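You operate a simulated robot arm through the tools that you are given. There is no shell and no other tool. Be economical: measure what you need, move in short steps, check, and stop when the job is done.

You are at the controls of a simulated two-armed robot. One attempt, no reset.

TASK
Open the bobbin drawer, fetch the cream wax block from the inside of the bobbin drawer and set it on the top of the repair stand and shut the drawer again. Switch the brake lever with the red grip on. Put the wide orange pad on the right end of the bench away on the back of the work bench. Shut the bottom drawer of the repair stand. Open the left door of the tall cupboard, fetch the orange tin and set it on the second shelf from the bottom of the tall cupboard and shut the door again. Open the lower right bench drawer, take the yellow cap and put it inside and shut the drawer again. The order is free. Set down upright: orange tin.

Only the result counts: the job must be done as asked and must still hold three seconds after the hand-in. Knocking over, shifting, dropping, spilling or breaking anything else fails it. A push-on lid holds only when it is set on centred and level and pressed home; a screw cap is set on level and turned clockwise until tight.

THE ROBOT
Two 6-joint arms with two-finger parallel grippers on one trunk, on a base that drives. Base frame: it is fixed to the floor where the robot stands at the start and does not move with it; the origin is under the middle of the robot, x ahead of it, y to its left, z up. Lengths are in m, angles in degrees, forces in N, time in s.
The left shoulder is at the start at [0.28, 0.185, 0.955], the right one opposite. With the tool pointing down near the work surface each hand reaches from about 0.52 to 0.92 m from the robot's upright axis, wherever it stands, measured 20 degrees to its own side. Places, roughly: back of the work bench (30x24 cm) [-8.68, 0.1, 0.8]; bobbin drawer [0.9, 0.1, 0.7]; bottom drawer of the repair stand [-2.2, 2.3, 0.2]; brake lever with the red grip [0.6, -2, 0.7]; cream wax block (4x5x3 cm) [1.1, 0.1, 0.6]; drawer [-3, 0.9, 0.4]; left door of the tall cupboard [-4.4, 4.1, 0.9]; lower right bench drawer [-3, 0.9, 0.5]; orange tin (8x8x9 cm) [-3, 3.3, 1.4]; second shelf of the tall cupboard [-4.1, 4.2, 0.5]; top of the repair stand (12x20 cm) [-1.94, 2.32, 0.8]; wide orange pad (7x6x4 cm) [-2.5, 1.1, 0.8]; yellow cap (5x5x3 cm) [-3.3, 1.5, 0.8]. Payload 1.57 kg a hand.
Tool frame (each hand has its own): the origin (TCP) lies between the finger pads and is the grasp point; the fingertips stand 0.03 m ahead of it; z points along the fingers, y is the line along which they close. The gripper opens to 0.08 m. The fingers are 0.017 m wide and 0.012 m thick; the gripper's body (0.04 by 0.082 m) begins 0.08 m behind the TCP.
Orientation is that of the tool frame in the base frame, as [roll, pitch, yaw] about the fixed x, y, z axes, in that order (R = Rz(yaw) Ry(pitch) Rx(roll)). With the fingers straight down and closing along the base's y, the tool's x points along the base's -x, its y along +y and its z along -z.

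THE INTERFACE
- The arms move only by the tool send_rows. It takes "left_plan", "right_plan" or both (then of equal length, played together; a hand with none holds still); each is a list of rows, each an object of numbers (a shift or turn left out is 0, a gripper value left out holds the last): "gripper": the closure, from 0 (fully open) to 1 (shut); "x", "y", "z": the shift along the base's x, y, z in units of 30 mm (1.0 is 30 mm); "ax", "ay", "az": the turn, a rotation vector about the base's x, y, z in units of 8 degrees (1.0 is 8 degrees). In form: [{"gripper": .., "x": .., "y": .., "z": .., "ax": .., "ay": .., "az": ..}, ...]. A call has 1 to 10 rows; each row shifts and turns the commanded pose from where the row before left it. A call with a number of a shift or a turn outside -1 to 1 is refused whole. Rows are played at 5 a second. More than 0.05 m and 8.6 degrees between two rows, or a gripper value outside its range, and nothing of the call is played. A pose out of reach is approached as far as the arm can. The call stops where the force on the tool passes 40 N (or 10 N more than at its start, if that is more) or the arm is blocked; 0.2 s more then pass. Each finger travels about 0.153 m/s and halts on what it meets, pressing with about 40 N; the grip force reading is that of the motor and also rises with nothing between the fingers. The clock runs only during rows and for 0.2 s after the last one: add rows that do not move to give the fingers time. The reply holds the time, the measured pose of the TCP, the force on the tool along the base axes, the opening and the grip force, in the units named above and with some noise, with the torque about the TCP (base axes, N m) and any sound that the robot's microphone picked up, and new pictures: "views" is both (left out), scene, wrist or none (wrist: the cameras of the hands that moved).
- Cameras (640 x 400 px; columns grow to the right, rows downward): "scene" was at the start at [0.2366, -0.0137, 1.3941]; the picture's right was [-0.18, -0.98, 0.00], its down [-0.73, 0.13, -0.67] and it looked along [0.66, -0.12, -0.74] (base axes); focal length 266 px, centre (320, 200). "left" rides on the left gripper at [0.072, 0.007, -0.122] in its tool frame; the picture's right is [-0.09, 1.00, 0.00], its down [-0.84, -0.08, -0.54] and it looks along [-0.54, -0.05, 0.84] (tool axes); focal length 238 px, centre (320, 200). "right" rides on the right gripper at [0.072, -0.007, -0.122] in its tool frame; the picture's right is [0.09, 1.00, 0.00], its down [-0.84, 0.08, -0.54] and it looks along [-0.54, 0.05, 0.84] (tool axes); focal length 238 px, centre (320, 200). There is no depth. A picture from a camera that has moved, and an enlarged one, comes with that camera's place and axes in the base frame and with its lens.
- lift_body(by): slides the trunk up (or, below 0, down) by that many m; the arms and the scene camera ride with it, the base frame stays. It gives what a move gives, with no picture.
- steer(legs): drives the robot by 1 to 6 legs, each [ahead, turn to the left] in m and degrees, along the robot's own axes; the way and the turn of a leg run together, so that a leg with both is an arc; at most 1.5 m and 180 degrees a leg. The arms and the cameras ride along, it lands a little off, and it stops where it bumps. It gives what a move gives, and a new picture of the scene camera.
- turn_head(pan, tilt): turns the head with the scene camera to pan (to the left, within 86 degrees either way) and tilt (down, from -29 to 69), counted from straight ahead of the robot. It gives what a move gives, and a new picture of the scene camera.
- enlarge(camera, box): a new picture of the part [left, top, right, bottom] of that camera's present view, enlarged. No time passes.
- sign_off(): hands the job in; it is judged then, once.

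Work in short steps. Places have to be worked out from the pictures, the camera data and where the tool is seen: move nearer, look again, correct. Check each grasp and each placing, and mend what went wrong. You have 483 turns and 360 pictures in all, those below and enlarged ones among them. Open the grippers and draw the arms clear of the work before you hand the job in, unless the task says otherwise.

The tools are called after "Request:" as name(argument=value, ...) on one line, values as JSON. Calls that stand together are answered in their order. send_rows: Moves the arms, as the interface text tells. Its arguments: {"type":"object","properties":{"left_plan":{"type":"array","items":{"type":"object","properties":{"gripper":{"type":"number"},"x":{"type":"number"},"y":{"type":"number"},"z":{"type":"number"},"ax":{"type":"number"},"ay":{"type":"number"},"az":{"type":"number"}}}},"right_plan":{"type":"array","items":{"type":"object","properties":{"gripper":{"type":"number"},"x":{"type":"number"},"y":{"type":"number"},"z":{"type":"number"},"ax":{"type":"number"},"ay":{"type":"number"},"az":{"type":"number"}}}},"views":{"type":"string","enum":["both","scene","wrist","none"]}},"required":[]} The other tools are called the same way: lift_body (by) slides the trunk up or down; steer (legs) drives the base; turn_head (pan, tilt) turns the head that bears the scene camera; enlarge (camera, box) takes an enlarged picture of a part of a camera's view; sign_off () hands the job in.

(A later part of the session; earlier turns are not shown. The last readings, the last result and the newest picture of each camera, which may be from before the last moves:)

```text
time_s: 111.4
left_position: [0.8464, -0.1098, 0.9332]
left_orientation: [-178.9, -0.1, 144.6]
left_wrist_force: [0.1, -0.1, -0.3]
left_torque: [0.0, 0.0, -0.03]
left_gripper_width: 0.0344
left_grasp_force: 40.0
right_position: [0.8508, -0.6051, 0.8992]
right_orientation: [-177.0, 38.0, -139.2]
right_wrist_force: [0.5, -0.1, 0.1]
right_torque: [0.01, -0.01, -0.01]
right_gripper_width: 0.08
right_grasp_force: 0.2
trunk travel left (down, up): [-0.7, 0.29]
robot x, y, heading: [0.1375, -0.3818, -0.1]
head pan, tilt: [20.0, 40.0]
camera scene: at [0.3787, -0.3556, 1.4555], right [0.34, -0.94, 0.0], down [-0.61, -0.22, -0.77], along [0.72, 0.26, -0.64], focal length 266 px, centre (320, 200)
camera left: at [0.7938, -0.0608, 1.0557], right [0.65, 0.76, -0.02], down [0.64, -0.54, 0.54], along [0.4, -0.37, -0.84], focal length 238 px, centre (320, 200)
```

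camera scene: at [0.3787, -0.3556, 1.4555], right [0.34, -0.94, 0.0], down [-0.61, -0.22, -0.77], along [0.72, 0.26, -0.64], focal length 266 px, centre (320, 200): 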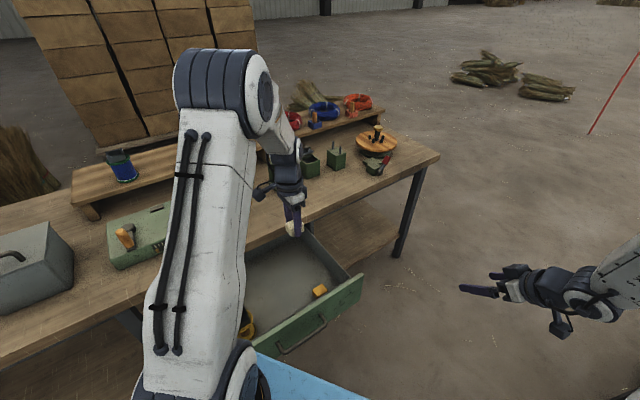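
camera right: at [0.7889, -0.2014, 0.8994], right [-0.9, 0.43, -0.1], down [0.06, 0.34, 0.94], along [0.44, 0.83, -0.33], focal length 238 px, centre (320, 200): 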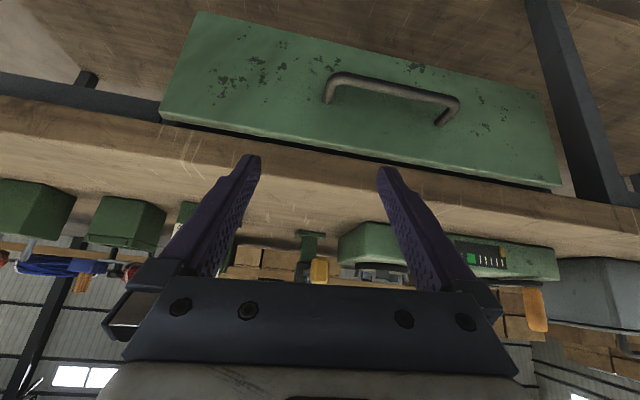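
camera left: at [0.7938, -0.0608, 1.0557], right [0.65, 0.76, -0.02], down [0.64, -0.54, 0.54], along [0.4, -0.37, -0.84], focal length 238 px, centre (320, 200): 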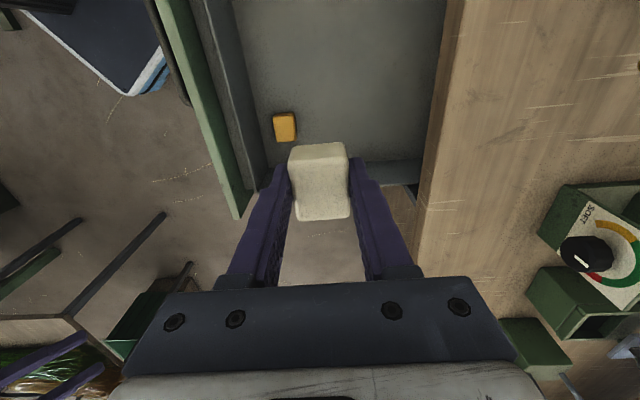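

I'll shut the drawer with this same hand: the outer side of the far finger pushes the front beside the handle. First I move over to in front of the drawer.

Request:
send_rows(left_plan=[{"x": -0.61, "y": -0.97}, {"x": -0.61, "y": -0.97}, {"x": -0.61, "y": -0.97}, {"x": -0.61, "y": -0.97}, {"x": -0.61, "y": -0.97}, {"x": -0.61, "y": -0.97}, {"x": -0.61, "y": -0.97}], views="both")

```text
time_s: 113.0
left_position: [0.7162, -0.3115, 0.9329]
left_orientation: [-178.8, 0.1, 144.6]
left_wrist_force: [0.1, 0.6, -0.1]
left_torque: [-0.01, 0.01, 0.0]
left_gripper_width: 0.0347
left_grasp_force: 39.9
right_position: [0.8502, -0.6044, 0.8993]
right_orientation: [-177.0, 38.1, -139.0]
right_wrist_force: [-0.2, -1.0, -0.1]
right_torque: [-0.02, -0.02, 0.0]
right_gripper_width: 0.0801
right_grasp_force: 0.0
trunk travel left (down, up): [-0.7, 0.29]
robot x, y, heading: [0.1407, -0.3818, -0.0]
head pan, tilt: [20.0, 40.0]
camera scene: at [0.3785, -0.3554, 1.4556], right [0.34, -0.94, 0.0], down [-0.6, -0.22, -0.77], along [0.72, 0.26, -0.64], focal length 266 px, centre (320, 200)
camera left: at [0.6641, -0.2629, 1.0553], right [0.65, 0.76, -0.02], down [0.64, -0.54, 0.54], along [0.4, -0.37, -0.84], focal length 238 px, centre (320, 200)
```

scene: 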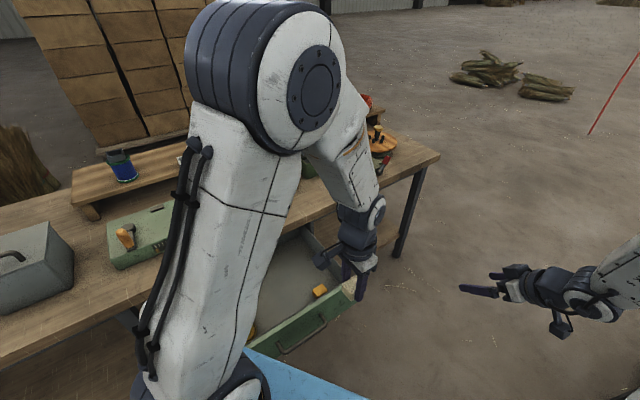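
left: 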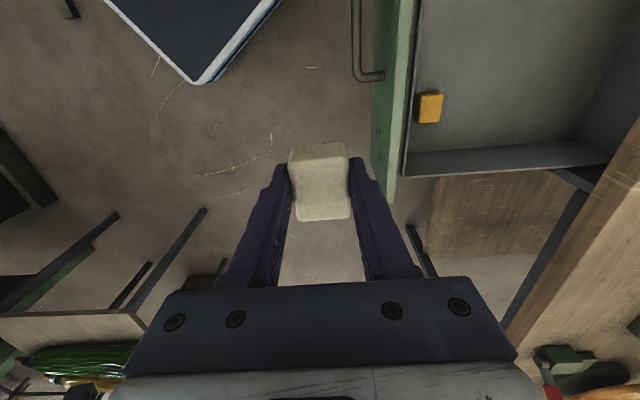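

Aligned before the front, but the block would meet the handle's end, so I shift 3 cm to the right, then descend to z 0.70.

Request:
send_rows(left_plan=[{"x": 0.85, "y": -0.62}, {"z": -1}, {"z": -1}, {"z": -1}, {"z": -1}, {"z": -1}, {"z": -1}, {"z": -1}, {"z": -0.7}], views="both")

```text
time_s: 115.0
left_position: [0.7435, -0.3301, 0.701]
left_orientation: [-178.9, -0.1, 144.6]
left_wrist_force: [0.4, -0.1, -1.1]
left_torque: [0.01, -0.03, -0.01]
left_gripper_width: 0.0346
left_grasp_force: 39.7
right_position: [0.8494, -0.6052, 0.8996]
right_orientation: [-176.8, 38.1, -139.0]
right_wrist_force: [-0.7, -0.3, 0.4]
right_torque: [0.01, 0.02, 0.01]
right_gripper_width: 0.08
right_grasp_force: 0.1
trunk travel left (down, up): [-0.7, 0.29]
robot x, y, heading: [0.1395, -0.3865, -0.2]
head pan, tilt: [20.0, 40.0]
camera scene: at [0.3782, -0.3556, 1.4556], right [0.34, -0.94, 0.0], down [-0.6, -0.22, -0.77], along [0.72, 0.26, -0.64], focal length 266 px, centre (320, 200)
camera left: at [0.6919, -0.2796, 0.8238], right [0.65, 0.76, -0.02], down [0.64, -0.54, 0.54], along [0.4, -0.37, -0.84], focal length 238 px, centre (320, 200)
```

scene: 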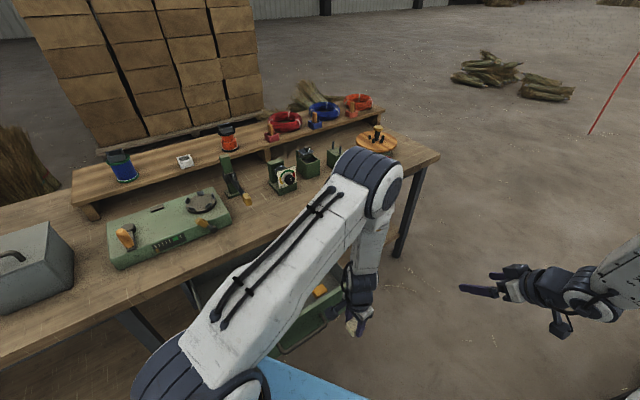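
left: 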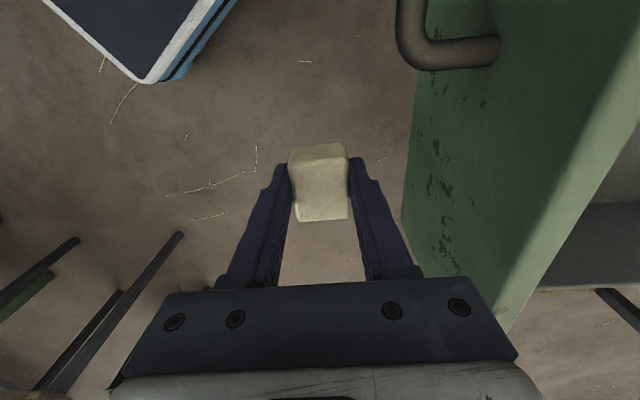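

Set. I push along the drawer axis.

Request:
send_rows(left_plan=[{"x": 0.5, "y": 0.7}, {"x": 0.5, "y": 0.7}, {"x": 0.5, "y": 0.7}, {"x": 0.58, "y": 0.815}, {"x": 0.58, "y": 0.815}, {"x": 0.58, "y": 0.815}, {"x": 0.58, "y": 0.815}, {"x": 0.58, "y": 0.815}, {"x": 0.58, "y": 0.815}], views="both")

```text
time_s: 117.0
left_position: [0.8906, -0.1206, 0.7014]
left_orientation: [-178.8, -0.1, 144.5]
left_wrist_force: [0.5, 0.4, -0.3]
left_torque: [0.01, 0.0, 0.01]
left_gripper_width: 0.0344
left_grasp_force: 39.9
right_position: [0.8506, -0.6046, 0.8992]
right_orientation: [-177.0, 38.1, -138.9]
right_wrist_force: [0.3, 0.1, -0.4]
right_torque: [0.03, 0.03, 0.02]
right_gripper_width: 0.0803
right_grasp_force: 0.0
trunk travel left (down, up): [-0.7, 0.29]
robot x, y, heading: [0.1391, -0.3854, -0.1]
head pan, tilt: [20.0, 40.0]
camera scene: at [0.3783, -0.3557, 1.4556], right [0.34, -0.94, 0.0], down [-0.6, -0.22, -0.77], along [0.72, 0.26, -0.64], focal length 266 px, centre (320, 200)
camera left: at [0.8394, -0.0726, 0.8231], right [0.65, 0.76, -0.02], down [0.64, -0.54, 0.54], along [0.4, -0.37, -0.84], focal length 238 px, centre (320, 200)
```

scene: 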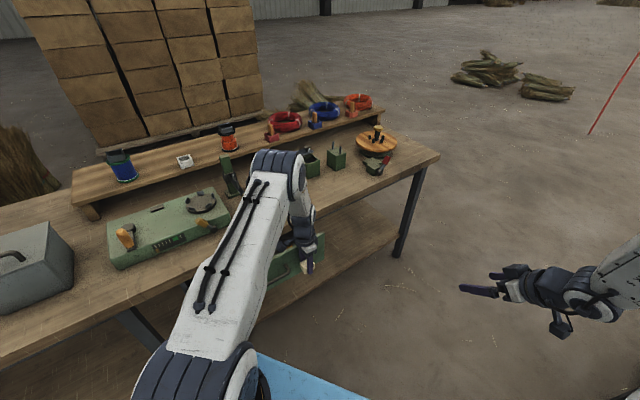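
left: 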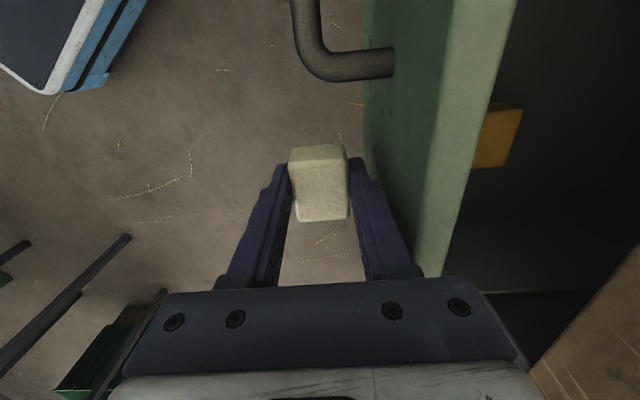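

6 cm remain. The gripper's body must clear the bench top, so I raise 3 cm and push on in small steps.

Request:
send_rows(left_plan=[{"x": -0.1, "y": -0.14}, {"z": 1}, {"x": 0.4, "y": 0.56}, {"x": 0.4, "y": 0.56}, {"x": 0.4, "y": 0.56}], views="wrist")

```text
time_s: 118.2
left_position: [0.9243, -0.0748, 0.7322]
left_orientation: [-178.7, -0.1, 144.5]
left_wrist_force: [-0.2, 0.3, -0.5]
left_torque: [-0.01, -0.01, 0.01]
left_gripper_width: 0.0345
left_grasp_force: 40.0
right_position: [0.8509, -0.6048, 0.8997]
right_orientation: [-177.0, 38.1, -139.0]
right_wrist_force: [-0.5, 0.4, 0.4]
right_torque: [0.0, 0.02, -0.07]
right_gripper_width: 0.08
right_grasp_force: 0.1
trunk travel left (down, up): [-0.7, 0.29]
robot x, y, heading: [0.1363, -0.3832, -0.1]
head pan, tilt: [20.0, 40.0]
camera left: at [0.8728, -0.0256, 0.8535], right [0.65, 0.76, -0.02], down [0.64, -0.54, 0.54], along [0.4, -0.37, -0.84], focal length 238 px, centre (320, 200)
```

left: 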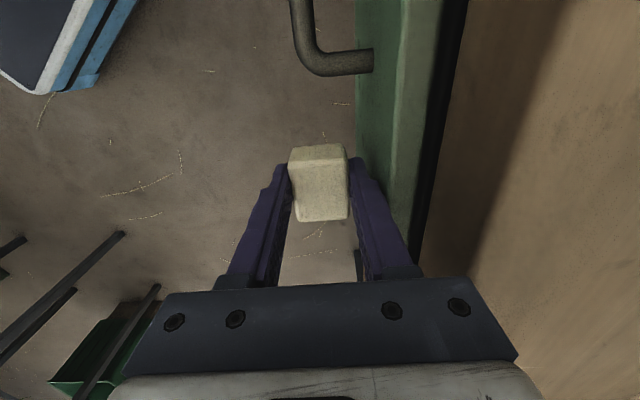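

Nearly shut; I push on in small steps until it stops.

Request:
send_rows(left_plan=[{"x": 0.2, "y": 0.28}, {"x": 0.2, "y": 0.28}, {"x": 0.2, "y": 0.28}], views="wrist")

```text
time_s: 118.8
left_position: [0.9282, -0.0695, 0.7289]
left_orientation: [-177.9, -0.7, 144.3]
left_wrist_force: [-1.6, -6.0, -2.3]
left_torque: [0.15, -0.04, 0.01]
left_gripper_width: 0.0348
left_grasp_force: 40.1
right_position: [0.8488, -0.6065, 0.8991]
right_orientation: [-177.0, 38.1, -139.2]
right_wrist_force: [-0.7, -0.3, 0.3]
right_torque: [0.01, -0.02, 0.04]
right_gripper_width: 0.0798
right_grasp_force: 0.1
trunk travel left (down, up): [-0.7, 0.29]
robot x, y, heading: [0.139, -0.3854, -0.1]
head pan, tilt: [20.0, 40.0]
stopped in row 2 (left hand): the force on the tool passed its limit at 50 N (the readings are from after the stop); the commanded pose is now the measured one
camera left: at [0.8792, -0.0198, 0.8518], right [0.66, 0.75, -0.04], down [0.65, -0.54, 0.53], along [0.38, -0.38, -0.84], focal length 238 px, centre (320, 200)
```

left: 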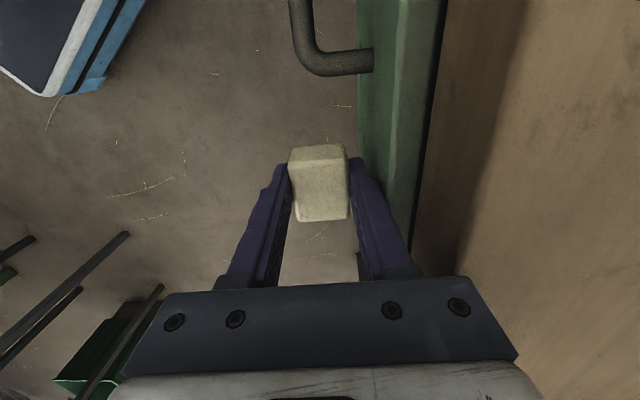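

It stopped hard with the seam as thin as at first: the drawer is shut. I back away and raise the hand.

Request:
send_rows(left_plan=[{"x": -0.4, "y": -0.56}, {"x": -0.58, "y": -0.81}, {"x": -0.58, "y": -0.81, "z": 0.5}, {"x": -0.3, "y": -0.4, "z": 1}, {"z": 1}, {"z": 1}, {"z": 1}, {"z": 1}], views="both")

```text
time_s: 120.5
left_position: [0.8733, -0.1459, 0.896]
left_orientation: [-177.9, -0.7, 144.3]
left_wrist_force: [0.8, 0.6, -0.6]
left_torque: [0.01, 0.02, 0.01]
left_gripper_width: 0.0348
left_grasp_force: 40.2
right_position: [0.8489, -0.6055, 0.899]
right_orientation: [-177.0, 37.9, -139.1]
right_wrist_force: [-0.1, 0.3, 0.8]
right_torque: [0.01, 0.06, 0.01]
right_gripper_width: 0.08
right_grasp_force: 0.0
trunk travel left (down, up): [-0.7, 0.29]
robot x, y, heading: [0.1384, -0.3863, -0.2]
head pan, tilt: [20.0, 40.0]
camera scene: at [0.3784, -0.3559, 1.4555], right [0.34, -0.94, 0.0], down [-0.61, -0.22, -0.77], along [0.72, 0.26, -0.64], focal length 266 px, centre (320, 200)
camera left: at [0.8245, -0.0958, 1.0182], right [0.65, 0.76, -0.04], down [0.65, -0.54, 0.54], along [0.38, -0.38, -0.84], focal length 238 px, centre (320, 200)
```

scene: 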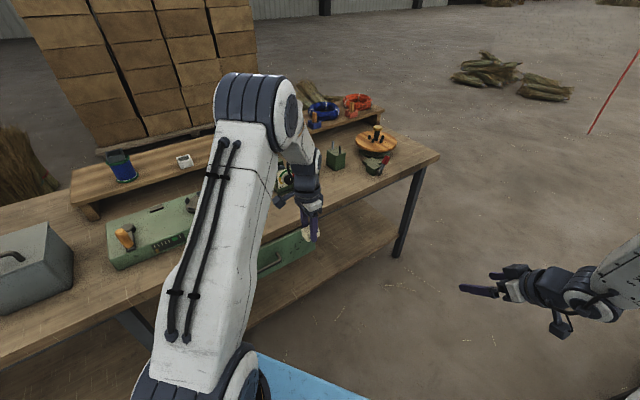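
left: 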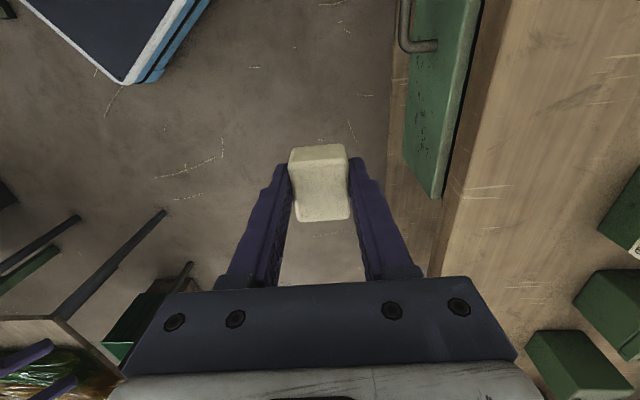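

Drawer shut and the block is still held. Next I look toward the brake lever at about (0.6, -2, 0.7).

Request:
turn_head(pan=-72, tilt=25)

```text
time_s: 122.2
left_position: [0.8729, -0.1464, 0.8949]
left_orientation: [-177.9, -0.6, 144.3]
left_wrist_force: [-1.1, 0.0, -0.2]
left_torque: [0.03, 0.01, -0.01]
left_gripper_width: 0.0346
left_grasp_force: 40.2
right_position: [0.8497, -0.6064, 0.8996]
right_orientation: [-177.0, 38.1, -139.0]
right_wrist_force: [0.2, -1.1, 0.9]
right_torque: [0.01, 0.03, 0.04]
right_gripper_width: 0.0801
right_grasp_force: 0.0
trunk travel left (down, up): [-0.7, 0.29]
robot x, y, heading: [0.1414, -0.3838, -0.1]
head pan, tilt: [-72.0, 25.0]
camera scene: at [0.3263, -0.4724, 1.4789], right [-0.95, -0.3, 0.0], down [-0.13, 0.4, -0.91], along [0.28, -0.86, -0.42], focal length 266 px, centre (320, 200)
```

scene: 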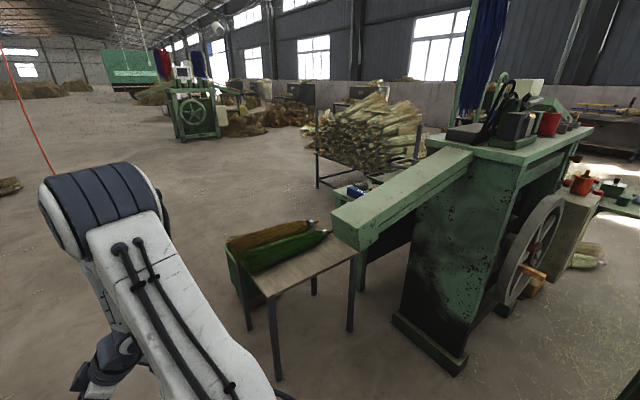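

Request:
enlarge(camera="scene", box=[300, 140, 460, 280])

Request:
enlarge(camera="scene", box=[440, 60, 640, 200])

```text
2.86 times, centred on (380, 210) of scene
camera zoom: at [0.3263, -0.4724, 1.4789], right [-0.95, -0.3, 0.0], down [-0.13, 0.4, -0.91], along [0.28, -0.86, -0.42], focal length 759 px, centre (149, 171)
```

zoom: 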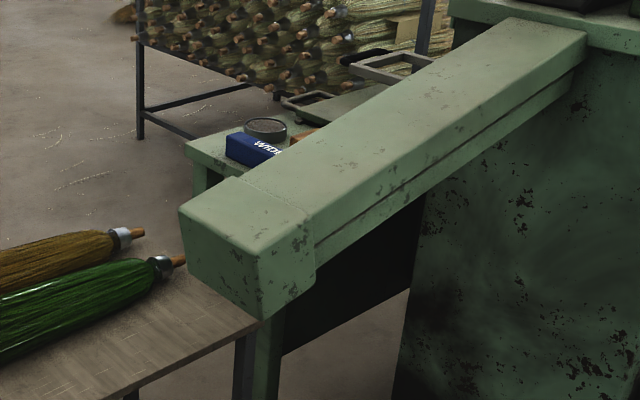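

```text
2.86 times, centred on (540, 130) of scene
camera zoom: at [0.3263, -0.4724, 1.4789], right [-0.95, -0.3, 0.0], down [-0.13, 0.4, -0.91], along [0.28, -0.86, -0.42], focal length 759 px, centre (-309, 400)
```

zoom: 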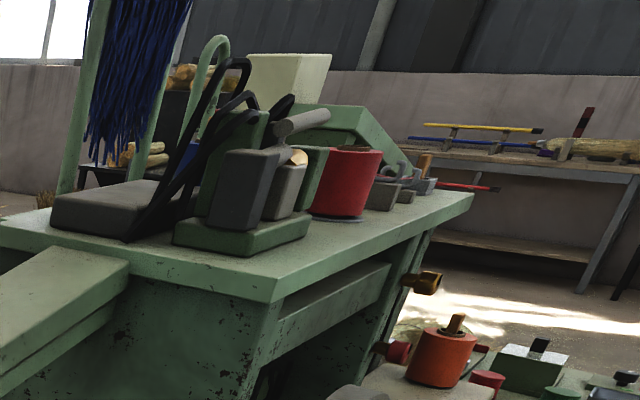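

The lever must be on the far (east) side of the green beam. I raise the trunk and drive through the gap between bench and broom table, around to that side.

Request:
lift_body(by=0.2)

Request:
steer(legs=[[0, -7], [0.31, 0], [0, -28], [0.7, 0]])

Request:
turn_head(pan=-50, tilt=35)

```text
time_s: 124.4
left_position: [0.8741, -0.1461, 1.0959]
left_orientation: [-177.9, -0.6, 144.4]
left_wrist_force: [0.2, 0.0, 0.0]
left_torque: [0.01, -0.01, -0.01]
left_gripper_width: 0.0348
left_grasp_force: 39.7
right_position: [0.8485, -0.6062, 1.0991]
right_orientation: [-177.0, 38.0, -139.1]
right_wrist_force: [0.0, -0.5, -0.5]
right_torque: [-0.03, 0.02, -0.03]
right_gripper_width: 0.0797
right_grasp_force: 0.1
trunk travel left (down, up): [-0.9, 0.09]
robot x, y, heading: [0.1387, -0.3853, -0.6]
head pan, tilt: [-72.0, 25.0]
```

```text
time_s: 131.8
left_position: [1.7451, -1.0558, 1.0954]
left_orientation: [-177.9, -0.6, 108.9]
left_wrist_force: [-0.9, -0.7, -0.9]
left_torque: [-0.04, -0.02, 0.02]
left_gripper_width: 0.0346
left_grasp_force: 39.9
right_position: [1.4574, -1.4149, 1.0997]
right_orientation: [-177.1, 38.2, -174.5]
right_wrist_force: [-0.8, 0.4, -0.5]
right_torque: [0.02, 0.0, 0.01]
right_gripper_width: 0.0799
right_grasp_force: 0.0
trunk travel left (down, up): [-0.9, 0.09]
robot x, y, heading: [1.0065, -0.8242, -35.8]
head pan, tilt: [-72.0, 25.0]
camera scene: at [1.1078, -1.0048, 1.6789], right [-0.95, 0.3, 0.0], down [0.13, 0.4, -0.91], along [-0.28, -0.86, -0.42], focal length 266 px, centre (320, 200)
```

scene: 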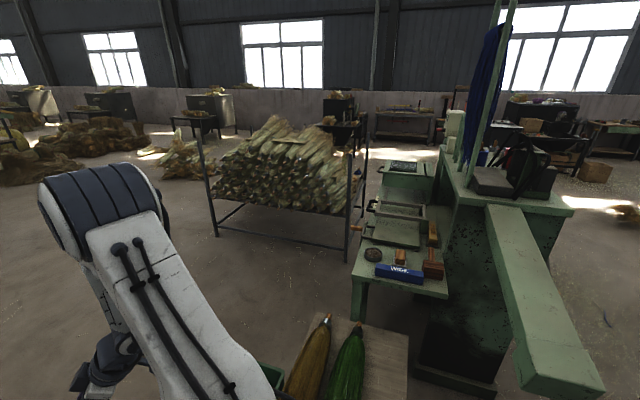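

```text
time_s: 132.7
left_position: [1.743, -1.0546, 1.0941]
left_orientation: [-177.9, -0.6, 109.0]
left_wrist_force: [0.6, 0.2, -1.1]
left_torque: [-0.01, 0.01, 0.02]
left_gripper_width: 0.0345
left_grasp_force: 39.6
right_position: [1.4567, -1.4159, 1.0991]
right_orientation: [-177.0, 38.1, -174.5]
right_wrist_force: [0.3, -0.2, -0.1]
right_torque: [0.02, 0.0, -0.02]
right_gripper_width: 0.0801
right_grasp_force: 0.1
trunk travel left (down, up): [-0.9, 0.09]
robot x, y, heading: [1.0077, -0.824, -35.7]
head pan, tilt: [-50.0, 35.0]
camera scene: at [1.1425, -1.005, 1.6632], right [-1.0, -0.07, 0.0], down [-0.04, 0.57, -0.82], along [0.06, -0.82, -0.57], focal length 266 px, centre (320, 200)
```

scene: 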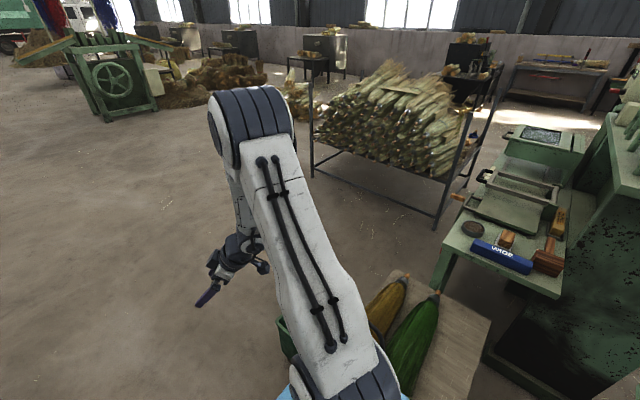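

Request:
turn_head(pan=-72, tilt=40)

Request:
enlarge(camera="scene", box=[320, 60, 480, 200])

Request:
enlarge(camera="scene", box=[460, 80, 640, 240])

```text
time_s: 133.5
left_position: [1.7439, -1.055, 1.0946]
left_orientation: [-177.8, -0.6, 109.0]
left_wrist_force: [0.1, 0.1, -0.4]
left_torque: [0.0, -0.03, 0.01]
left_gripper_width: 0.0347
left_grasp_force: 40.5
right_position: [1.4571, -1.4165, 1.0998]
right_orientation: [-176.9, 38.1, -174.5]
right_wrist_force: [1.0, 0.4, 0.2]
right_torque: [0.02, 0.01, 0.01]
right_gripper_width: 0.08
right_grasp_force: 0.0
trunk travel left (down, up): [-0.9, 0.09]
robot x, y, heading: [1.0054, -0.8249, -35.7]
head pan, tilt: [-72.0, 40.0]
camera scene: at [1.1101, -0.9981, 1.6556], right [-0.95, 0.3, 0.0], down [0.19, 0.61, -0.77], along [-0.23, -0.73, -0.64], focal length 266 px, centre (320, 200)
```

scene: 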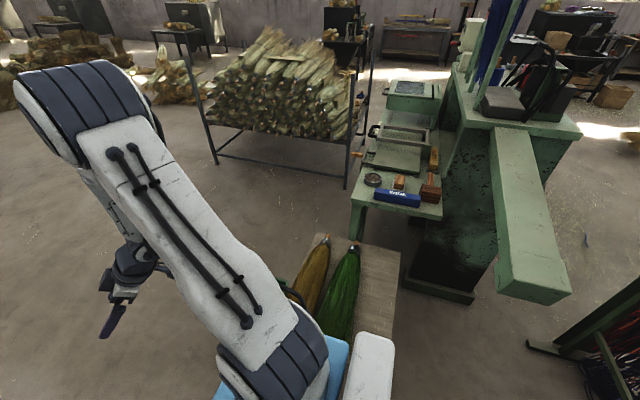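

```text
2.86 times, centred on (400, 130) of scene
camera zoom: at [1.1101, -0.9981, 1.6556], right [-0.95, 0.3, 0.0], down [0.19, 0.61, -0.77], along [-0.23, -0.73, -0.64], focal length 759 px, centre (91, 400)
```

zoom: 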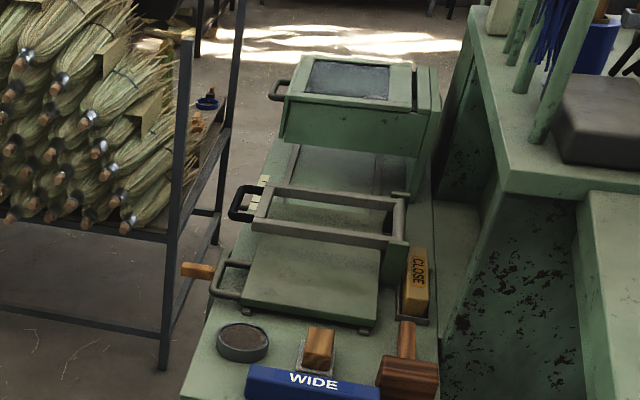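

```text
2.50 times, centred on (550, 160) of scene
camera zoom: at [1.1101, -0.9981, 1.6556], right [-0.95, 0.3, 0.0], down [0.19, 0.61, -0.77], along [-0.23, -0.73, -0.64], focal length 664 px, centre (-255, 300)
```

zoom: 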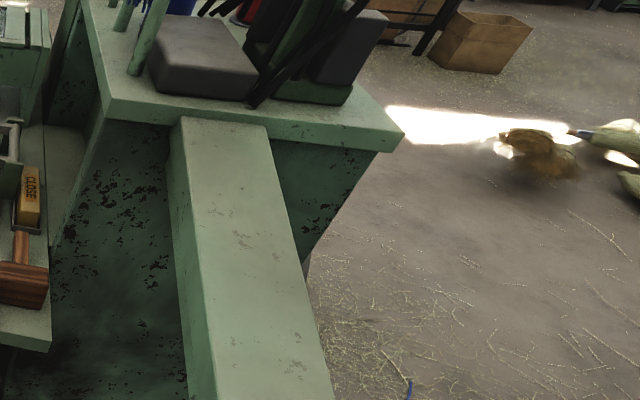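

No red grip yet; it may be hidden on the east side of the small side table. I drive further around to look from the east.

Request:
steer(legs=[[0.8, 0], [0, -55], [0.5, 0]])

Request:
turn_head(pan=-70, tilt=35)

```text
time_s: 141.1
left_position: [1.8643, -2.0927, 1.094]
left_orientation: [-177.9, -0.6, 51.5]
left_wrist_force: [-0.9, 0.3, 0.2]
left_torque: [0.03, 0.03, 0.03]
left_gripper_width: 0.0345
left_grasp_force: 40.0
right_position: [1.4052, -2.0464, 1.0988]
right_orientation: [-177.1, 38.0, 128.0]
right_wrist_force: [0.1, -0.3, 0.2]
right_torque: [0.02, 0.02, -0.02]
right_gripper_width: 0.0801
right_grasp_force: 0.1
trunk travel left (down, up): [-0.9, 0.09]
robot x, y, heading: [1.6627, -1.348, -93.4]
head pan, tilt: [-72.0, 40.0]
stopped in leg 3: the robot was blocked; the commanded pose is now the measured one
camera scene: at [1.5713, -1.5281, 1.6556], right [-0.25, 0.97, 0.0], down [0.62, 0.16, -0.77], along [-0.74, -0.19, -0.64], focal length 266 px, centre (320, 200)
```

scene: 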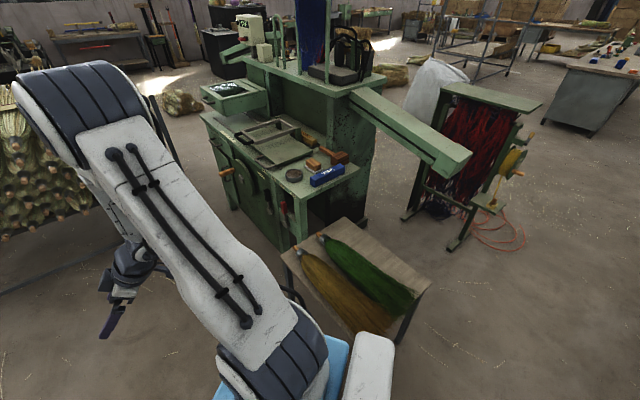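

```text
time_s: 141.8
left_position: [1.8629, -2.0916, 1.0945]
left_orientation: [-177.9, -0.6, 51.6]
left_wrist_force: [0.2, 0.2, 0.1]
left_torque: [0.01, 0.0, -0.01]
left_gripper_width: 0.0346
left_grasp_force: 39.9
right_position: [1.4064, -2.0457, 1.0989]
right_orientation: [-177.1, 37.9, 128.1]
right_wrist_force: [-0.1, 0.3, -0.8]
right_torque: [0.0, -0.02, 0.02]
right_gripper_width: 0.08
right_grasp_force: 0.1
trunk travel left (down, up): [-0.9, 0.09]
robot x, y, heading: [1.6659, -1.3463, -93.1]
head pan, tilt: [-70.0, 35.0]
camera scene: at [1.5692, -1.5316, 1.6631], right [-0.29, 0.96, 0.0], down [0.55, 0.17, -0.82], along [-0.78, -0.24, -0.57], focal length 266 px, centre (320, 200)
```

scene: 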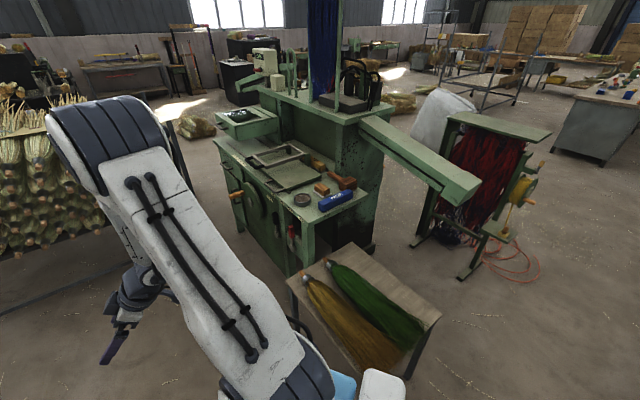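

Now the east side of the machine is in view, with a red thing on its side panel. I zoom in.

Request:
enlarge(camera="scene", box=[210, 140, 370, 280])

Request:
turn_head(pan=-70, tilt=65)

```text
2.86 times, centred on (290, 210) of scene
camera zoom: at [1.5692, -1.5316, 1.6631], right [-0.29, 0.96, 0.0], down [0.55, 0.17, -0.82], along [-0.78, -0.24, -0.57], focal length 759 px, centre (406, 171)
```

zoom: 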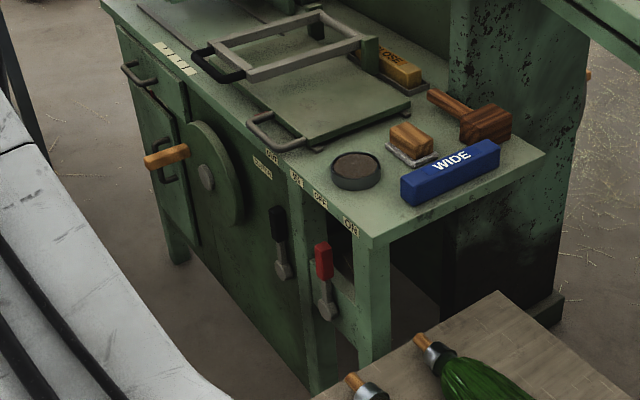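

```text
time_s: 142.7
left_position: [1.8627, -2.0914, 1.0947]
left_orientation: [-178.0, -0.7, 51.5]
left_wrist_force: [-0.3, -0.4, 0.2]
left_torque: [0.01, 0.02, -0.01]
left_gripper_width: 0.0345
left_grasp_force: 40.2
right_position: [1.4058, -2.0445, 1.0985]
right_orientation: [-177.1, 37.9, 128.2]
right_wrist_force: [-0.1, 1.4, -0.5]
right_torque: [-0.02, 0.03, 0.03]
right_gripper_width: 0.0801
right_grasp_force: 0.0
trunk travel left (down, up): [-0.9, 0.09]
robot x, y, heading: [1.6648, -1.3492, -93.5]
head pan, tilt: [-70.0, 65.0]
camera scene: at [1.5953, -1.5237, 1.6233], right [-0.29, 0.96, 0.0], down [0.87, 0.26, -0.42], along [-0.41, -0.12, -0.91], focal length 266 px, centre (320, 200)
```

scene: 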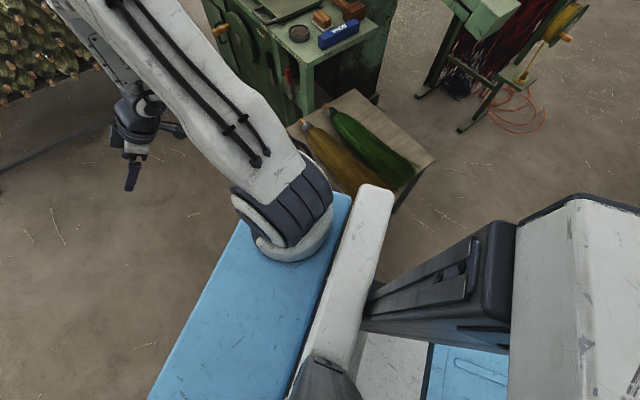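

Request:
turn_head(pan=-70, tilt=35)

Request:
enlarge(camera="scene", box=[262, 180, 322, 260])

```text
time_s: 143.7
left_position: [1.8643, -2.0913, 1.0953]
left_orientation: [-177.8, -0.5, 51.5]
left_wrist_force: [-0.6, 0.7, -0.3]
left_torque: [0.03, 0.0, -0.01]
left_gripper_width: 0.0347
left_grasp_force: 39.9
right_position: [1.4051, -2.0451, 1.0982]
right_orientation: [-177.1, 37.9, 128.1]
right_wrist_force: [0.0, -0.3, -0.2]
right_torque: [0.01, 0.01, 0.02]
right_gripper_width: 0.0802
right_grasp_force: 0.0
trunk travel left (down, up): [-0.9, 0.09]
robot x, y, heading: [1.6627, -1.347, -93.1]
head pan, tilt: [-70.0, 35.0]
camera scene: at [1.5691, -1.5315, 1.6631], right [-0.29, 0.96, 0.0], down [0.55, 0.17, -0.82], along [-0.78, -0.24, -0.57], focal length 266 px, centre (320, 200)
```

scene: 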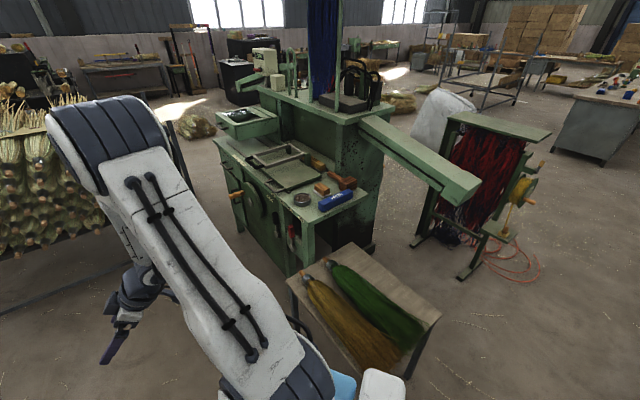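

```text
5.00 times, centred on (292, 220) of scene
camera zoom: at [1.5691, -1.5315, 1.6631], right [-0.29, 0.96, 0.0], down [0.55, 0.17, -0.82], along [-0.78, -0.24, -0.57], focal length 1328 px, centre (460, 100)
```

zoom: 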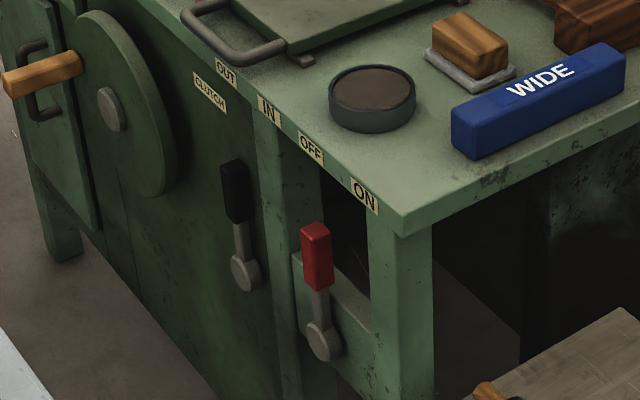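

The levers: black clutch, red brake; "ON" is the right-hand position (along +u). The base bumped the green box at the broom table, so I back off and go around it with more room.

Request:
steer(legs=[[-0.15, 0], [0, 90], [0.42, 0], [0, -90], [1.1, 0], [0, -110]])

Request:
turn_head(pan=0, tilt=35)

```text
time_s: 164.6
left_position: [1.2904, -2.2903, 1.0944]
left_orientation: [-177.9, -0.6, -55.9]
left_wrist_force: [0.0, -0.4, -0.1]
left_torque: [0.0, 0.0, 0.0]
left_gripper_width: 0.0347
left_grasp_force: 39.6
right_position: [1.4736, -1.8678, 1.0992]
right_orientation: [-177.1, 38.0, 20.5]
right_wrist_force: [-0.2, -0.8, 0.5]
right_torque: [0.0, 0.01, -0.01]
right_gripper_width: 0.0801
right_grasp_force: 0.0
trunk travel left (down, up): [-0.9, 0.09]
robot x, y, heading: [2.0614, -2.3206, 159.2]
head pan, tilt: [-70.0, 35.0]
camera scene: at [1.9126, -2.1784, 1.6631], right [1.0, -0.01, 0.0], down [-0.01, -0.57, -0.82], along [0.01, 0.82, -0.57], focal length 266 px, centre (320, 200)
```

scene: 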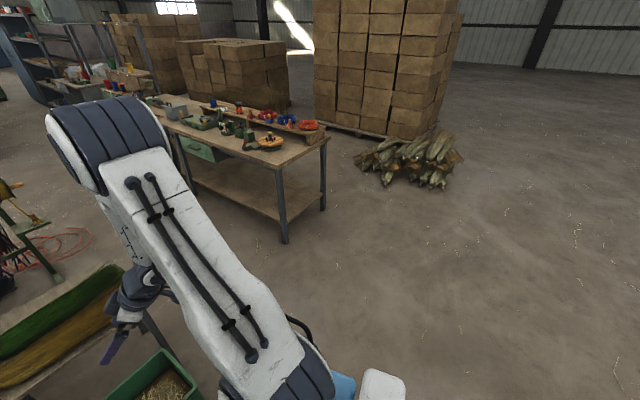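

```text
time_s: 166.0
left_position: [1.2909, -2.2892, 1.0951]
left_orientation: [-177.9, -0.6, -55.9]
left_wrist_force: [0.6, 0.1, -1.6]
left_torque: [0.03, 0.0, 0.0]
left_gripper_width: 0.0345
left_grasp_force: 40.0
right_position: [1.4736, -1.8668, 1.0983]
right_orientation: [-177.1, 38.0, 20.4]
right_wrist_force: [0.4, 0.1, 0.5]
right_torque: [0.02, 0.04, -0.03]
right_gripper_width: 0.0801
right_grasp_force: 0.0
trunk travel left (down, up): [-0.9, 0.09]
robot x, y, heading: [2.0626, -2.3201, 159.2]
head pan, tilt: [0.0, 35.0]
camera scene: at [1.8291, -2.235, 1.6631], right [0.36, 0.93, 0.0], down [0.54, -0.2, -0.82], along [-0.77, 0.29, -0.57], focal length 266 px, centre (320, 200)
```

scene: 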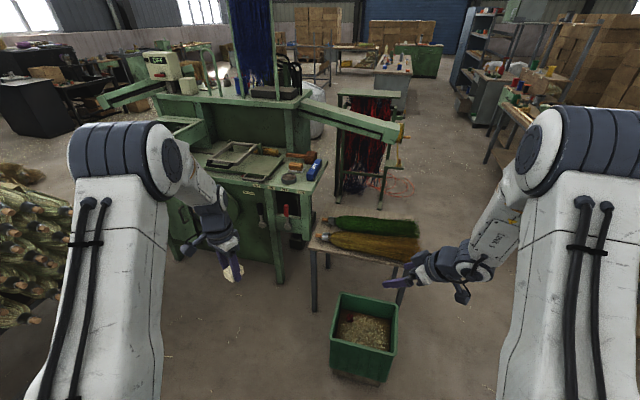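

Request:
enlarge(camera="scene", box=[240, 150, 330, 250])

```text
4.00 times, centred on (285, 200) of scene
camera zoom: at [1.8291, -2.235, 1.6631], right [0.36, 0.93, 0.0], down [0.54, -0.2, -0.82], along [-0.77, 0.29, -0.57], focal length 1062 px, centre (460, 200)
```

zoom: 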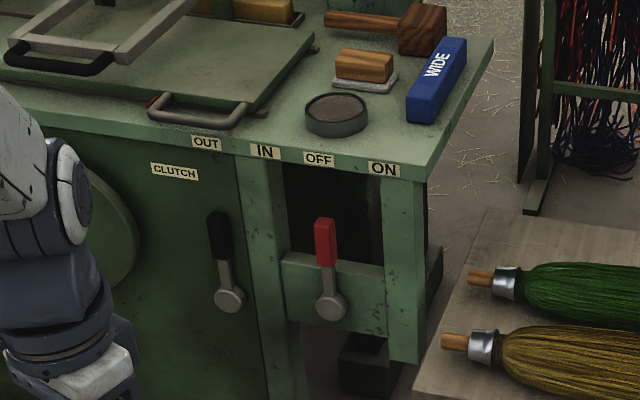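

Both levers point at their left labels (OUT, OFF); I must swing the red one right to ON. I draw the hands in and drive in front of the panel.

Request:
send_rows(left_plan=[{"x": 0.9, "y": -0.3, "z": 0.4}, {"x": 0.9, "y": -0.3, "z": 0.4}, {"x": 0.9, "y": -0.3, "z": 0.4}, {"x": 0.9, "y": -0.3, "z": 0.4}, {"x": 0.9, "y": -0.3, "z": 0.4}], views="none")

Request:
steer(legs=[[0, 40], [0.96, 0], [0, -55]])

```text
time_s: 167.2
left_position: [1.4255, -2.3364, 1.1557]
left_orientation: [-177.9, -0.6, -56.0]
left_wrist_force: [0.0, 1.2, 0.5]
left_torque: [-0.02, -0.02, -0.01]
left_gripper_width: 0.0345
left_grasp_force: 40.1
right_position: [1.4738, -1.8677, 1.0984]
right_orientation: [-177.0, 38.0, 20.4]
right_wrist_force: [-0.2, -0.4, 0.6]
right_torque: [0.04, -0.02, 0.0]
right_gripper_width: 0.0801
right_grasp_force: 0.0
trunk travel left (down, up): [-0.9, 0.09]
robot x, y, heading: [2.0588, -2.3191, 159.1]
head pan, tilt: [0.0, 35.0]
```

```text
time_s: 176.7
left_position: [0.5222, -2.4964, 1.1543]
left_orientation: [-177.9, -0.6, -71.1]
left_wrist_force: [-0.2, 0.1, -0.5]
left_torque: [0.0, -0.01, -0.01]
left_gripper_width: 0.0344
left_grasp_force: 39.7
right_position: [0.6912, -2.0572, 1.0978]
right_orientation: [-177.1, 38.1, 5.4]
right_wrist_force: [-0.2, 1.0, 0.1]
right_torque: [-0.03, 0.0, 0.01]
right_gripper_width: 0.0799
right_grasp_force: 0.0
trunk travel left (down, up): [-0.9, 0.09]
robot x, y, heading: [1.1398, -2.6533, 144.2]
head pan, tilt: [0.0, 35.0]
camera scene: at [0.9384, -2.5052, 1.6631], right [0.59, 0.81, 0.0], down [0.46, -0.34, -0.82], along [-0.66, 0.48, -0.57], focal length 266 px, centre (320, 200)
```

scene: 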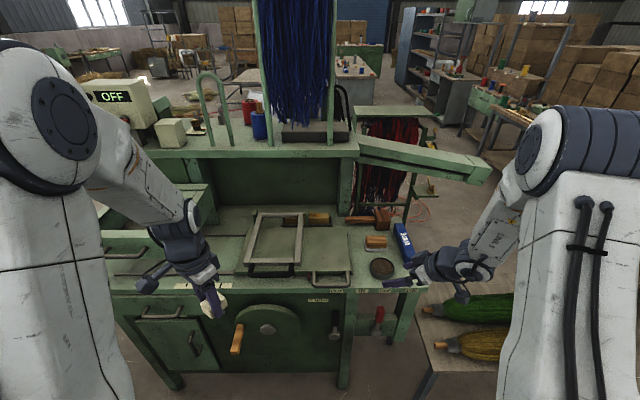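

Good stance. I turn the right hand 41° toward the panel and lower it to a staging point before the red grip.

Request:
send_rows(right_plan=[{"x": 0.4, "y": -0.2, "az": -1}, {"az": -1}, {"az": -1}, {"az": -1}, {"az": -1, "z": -0.5}, {"z": -1}, {"z": -1}, {"z": -1}, {"z": -1}, {"z": -1}], views="wrist")

```text
time_s: 178.9
left_position: [0.5223, -2.4967, 1.1551]
left_orientation: [-178.0, -0.7, -71.0]
left_wrist_force: [-0.6, -0.2, -0.2]
left_torque: [-0.01, 0.0, -0.02]
left_gripper_width: 0.0346
left_grasp_force: 39.9
right_position: [0.6399, -1.9749, 1.0419]
right_orientation: [-180.0, 37.4, -36.4]
right_wrist_force: [-0.3, 0.2, 0.2]
right_torque: [0.02, 0.02, -0.01]
right_gripper_width: 0.08
right_grasp_force: 0.1
right hand out of reach, approached as far as the arm can: row 3, 4, 5, 6, 7, 8, 9, 10
trunk travel left (down, up): [-0.9, 0.09]
robot x, y, heading: [1.1373, -2.651, 144.2]
head pan, tilt: [0.0, 35.0]
camera right: at [0.7493, -2.0482, 1.0955], right [-0.53, -0.85, -0.06], down [-0.32, 0.14, 0.94], along [-0.79, 0.52, -0.34], focal length 238 px, centre (320, 200)
```

right: 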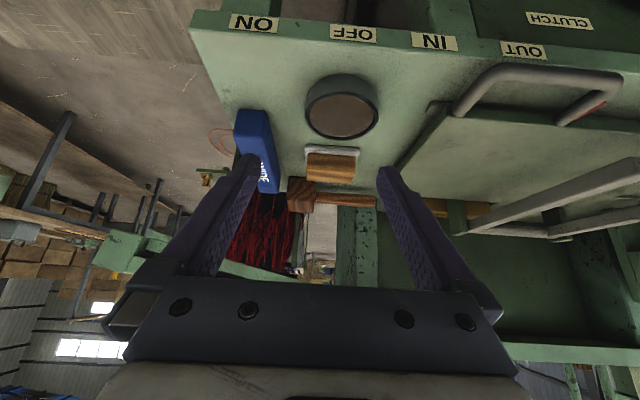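

Too close to the shoulder on the way. I back the robot 8 cm, then continue down.

Request:
steer(legs=[[-0.09, 0]])

Request:
send_rows(right_plan=[{"z": -0.2}], views="none")

```text
time_s: 180.0
left_position: [0.5957, -2.5498, 1.1544]
left_orientation: [-177.9, -0.5, -71.0]
left_wrist_force: [-0.1, 0.3, -1.1]
left_torque: [-0.02, 0.0, 0.0]
left_gripper_width: 0.035
left_grasp_force: 39.6
right_position: [0.7129, -2.028, 1.0436]
right_orientation: [-180.0, 37.3, -36.2]
right_wrist_force: [-0.2, 0.6, 0.1]
right_torque: [-0.01, 0.0, -0.02]
right_gripper_width: 0.08
right_grasp_force: 0.1
trunk travel left (down, up): [-0.9, 0.09]
robot x, y, heading: [1.2146, -2.7038, 144.1]
head pan, tilt: [0.0, 35.0]
camera scene: at [1.0116, -2.5585, 1.6631], right [0.59, 0.81, 0.0], down [0.46, -0.34, -0.82], along [-0.66, 0.48, -0.57], focal length 266 px, centre (320, 200)
```

scene: 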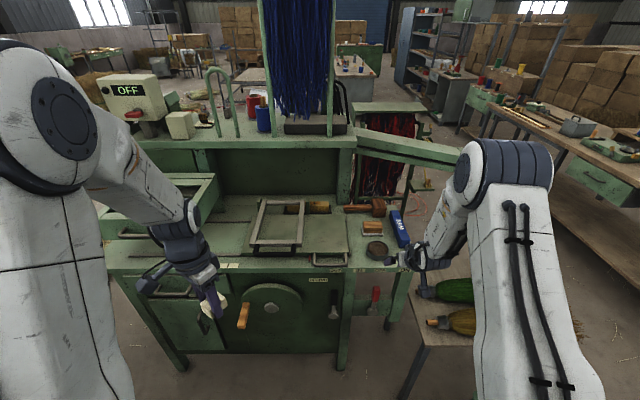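

```text
time_s: 180.4
left_position: [0.5947, -2.5502, 1.1539]
left_orientation: [-177.9, -0.7, -71.1]
left_wrist_force: [-0.1, 0.3, -0.6]
left_torque: [0.01, 0.03, 0.01]
left_gripper_width: 0.0347
left_grasp_force: 40.3
right_position: [0.7132, -2.029, 1.037]
right_orientation: [179.8, 37.4, -36.5]
right_wrist_force: [1.3, -0.6, 1.2]
right_torque: [0.01, 0.01, -0.01]
right_gripper_width: 0.0801
right_grasp_force: 0.1
trunk travel left (down, up): [-0.9, 0.09]
robot x, y, heading: [1.218, -2.7073, 144.1]
head pan, tilt: [0.0, 35.0]
```

Request:
send_rows(right_plan=[{"z": -1}, {"z": -1}, {"z": -1}, {"z": -1}, {"z": -1}, {"x": -0.5, "y": -0.15, "z": -1}, {"x": -0.5, "y": -0.15, "z": -0.8}], views="wrist")

```text
time_s: 182.0
left_position: [0.596, -2.5494, 1.1546]
left_orientation: [-177.9, -0.6, -71.1]
left_wrist_force: [-0.1, -1.4, -0.7]
left_torque: [0.03, -0.01, 0.01]
left_gripper_width: 0.0348
left_grasp_force: 40.1
right_position: [0.6713, -1.9946, 0.8438]
right_orientation: [-180.0, 37.4, -35.8]
right_wrist_force: [0.4, -0.4, 0.3]
right_torque: [0.01, -0.02, 0.0]
right_gripper_width: 0.08
right_grasp_force: 0.0
right hand out of reach, approached as far as the arm can: row 1, 2, 3, 4, 5, 6, 7
trunk travel left (down, up): [-0.9, 0.09]
robot x, y, heading: [1.2129, -2.7025, 144.0]
head pan, tilt: [0.0, 35.0]
camera right: at [0.7813, -2.0658, 0.8968], right [-0.52, -0.85, -0.05], down [-0.32, 0.13, 0.94], along [-0.79, 0.51, -0.34], focal length 238 px, centre (320, 200)
```

right: 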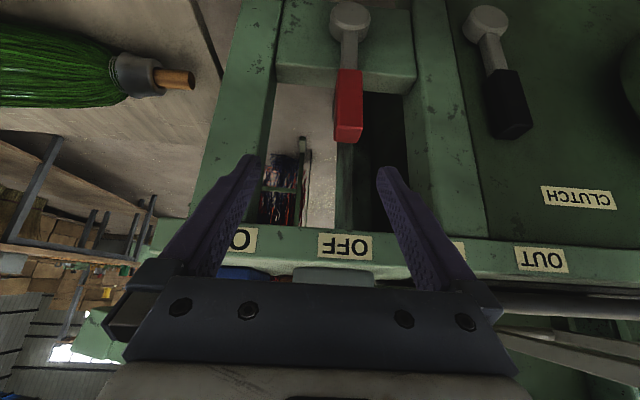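

The red grip already lies between the finger lines. I advance to straddle it.

Request:
send_rows(right_plan=[{"x": -0.4, "y": 0.25, "z": -0.6}, {"x": -0.4, "y": 0.25, "z": -0.6}, {"x": -0.4, "y": 0.25, "z": -0.6}], views="wrist")

```text
time_s: 182.8
left_position: [0.5964, -2.5501, 1.155]
left_orientation: [-177.9, -0.6, -71.2]
left_wrist_force: [0.9, 0.6, 0.1]
left_torque: [-0.04, 0.03, 0.02]
left_gripper_width: 0.0347
left_grasp_force: 40.4
right_position: [0.6345, -1.9713, 0.7899]
right_orientation: [-180.0, 37.4, -36.3]
right_wrist_force: [0.1, 0.7, -1.2]
right_torque: [-0.02, -0.03, 0.02]
right_gripper_width: 0.08
right_grasp_force: 0.0
trunk travel left (down, up): [-0.9, 0.09]
robot x, y, heading: [1.2138, -2.7068, 144.1]
head pan, tilt: [0.0, 35.0]
camera right: at [0.7442, -2.0448, 0.8429], right [-0.53, -0.85, -0.06], down [-0.32, 0.14, 0.94], along [-0.79, 0.52, -0.34], focal length 238 px, centre (320, 200)
```

right: 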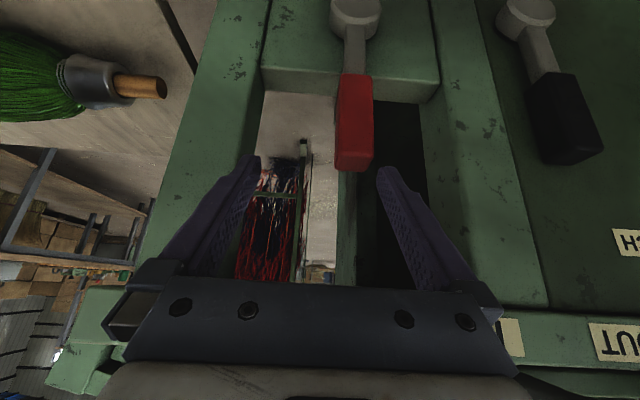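

The grip sits near the right-hand finger in the picture; I shift 1.5 cm that way, then go down 3.5 cm.

Request:
send_rows(right_plan=[{"x": -0.3, "y": -0.42}, {"z": -0.6}, {"z": -0.6}], views="wrist")

```text
time_s: 183.6
left_position: [0.5964, -2.5507, 1.1551]
left_orientation: [-177.9, -0.6, -71.1]
left_wrist_force: [0.4, 0.6, -0.3]
left_torque: [-0.04, -0.01, 0.02]
left_gripper_width: 0.0345
left_grasp_force: 39.8
right_position: [0.6251, -1.9834, 0.7546]
right_orientation: [-180.0, 37.4, -36.5]
right_wrist_force: [-0.4, -0.9, -0.2]
right_torque: [-0.02, 0.01, 0.01]
right_gripper_width: 0.0801
right_grasp_force: 0.1
trunk travel left (down, up): [-0.9, 0.09]
robot x, y, heading: [1.2159, -2.7049, 144.1]
head pan, tilt: [0.0, 35.0]
camera right: at [0.7352, -2.0574, 0.8076], right [-0.53, -0.84, -0.06], down [-0.32, 0.14, 0.94], along [-0.79, 0.52, -0.34], focal length 238 px, centre (320, 200)
```

right: 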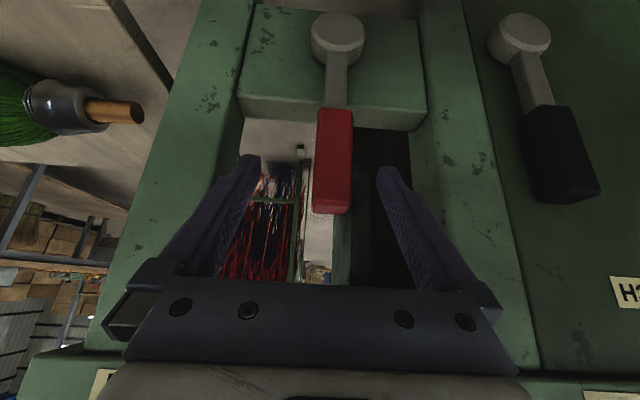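

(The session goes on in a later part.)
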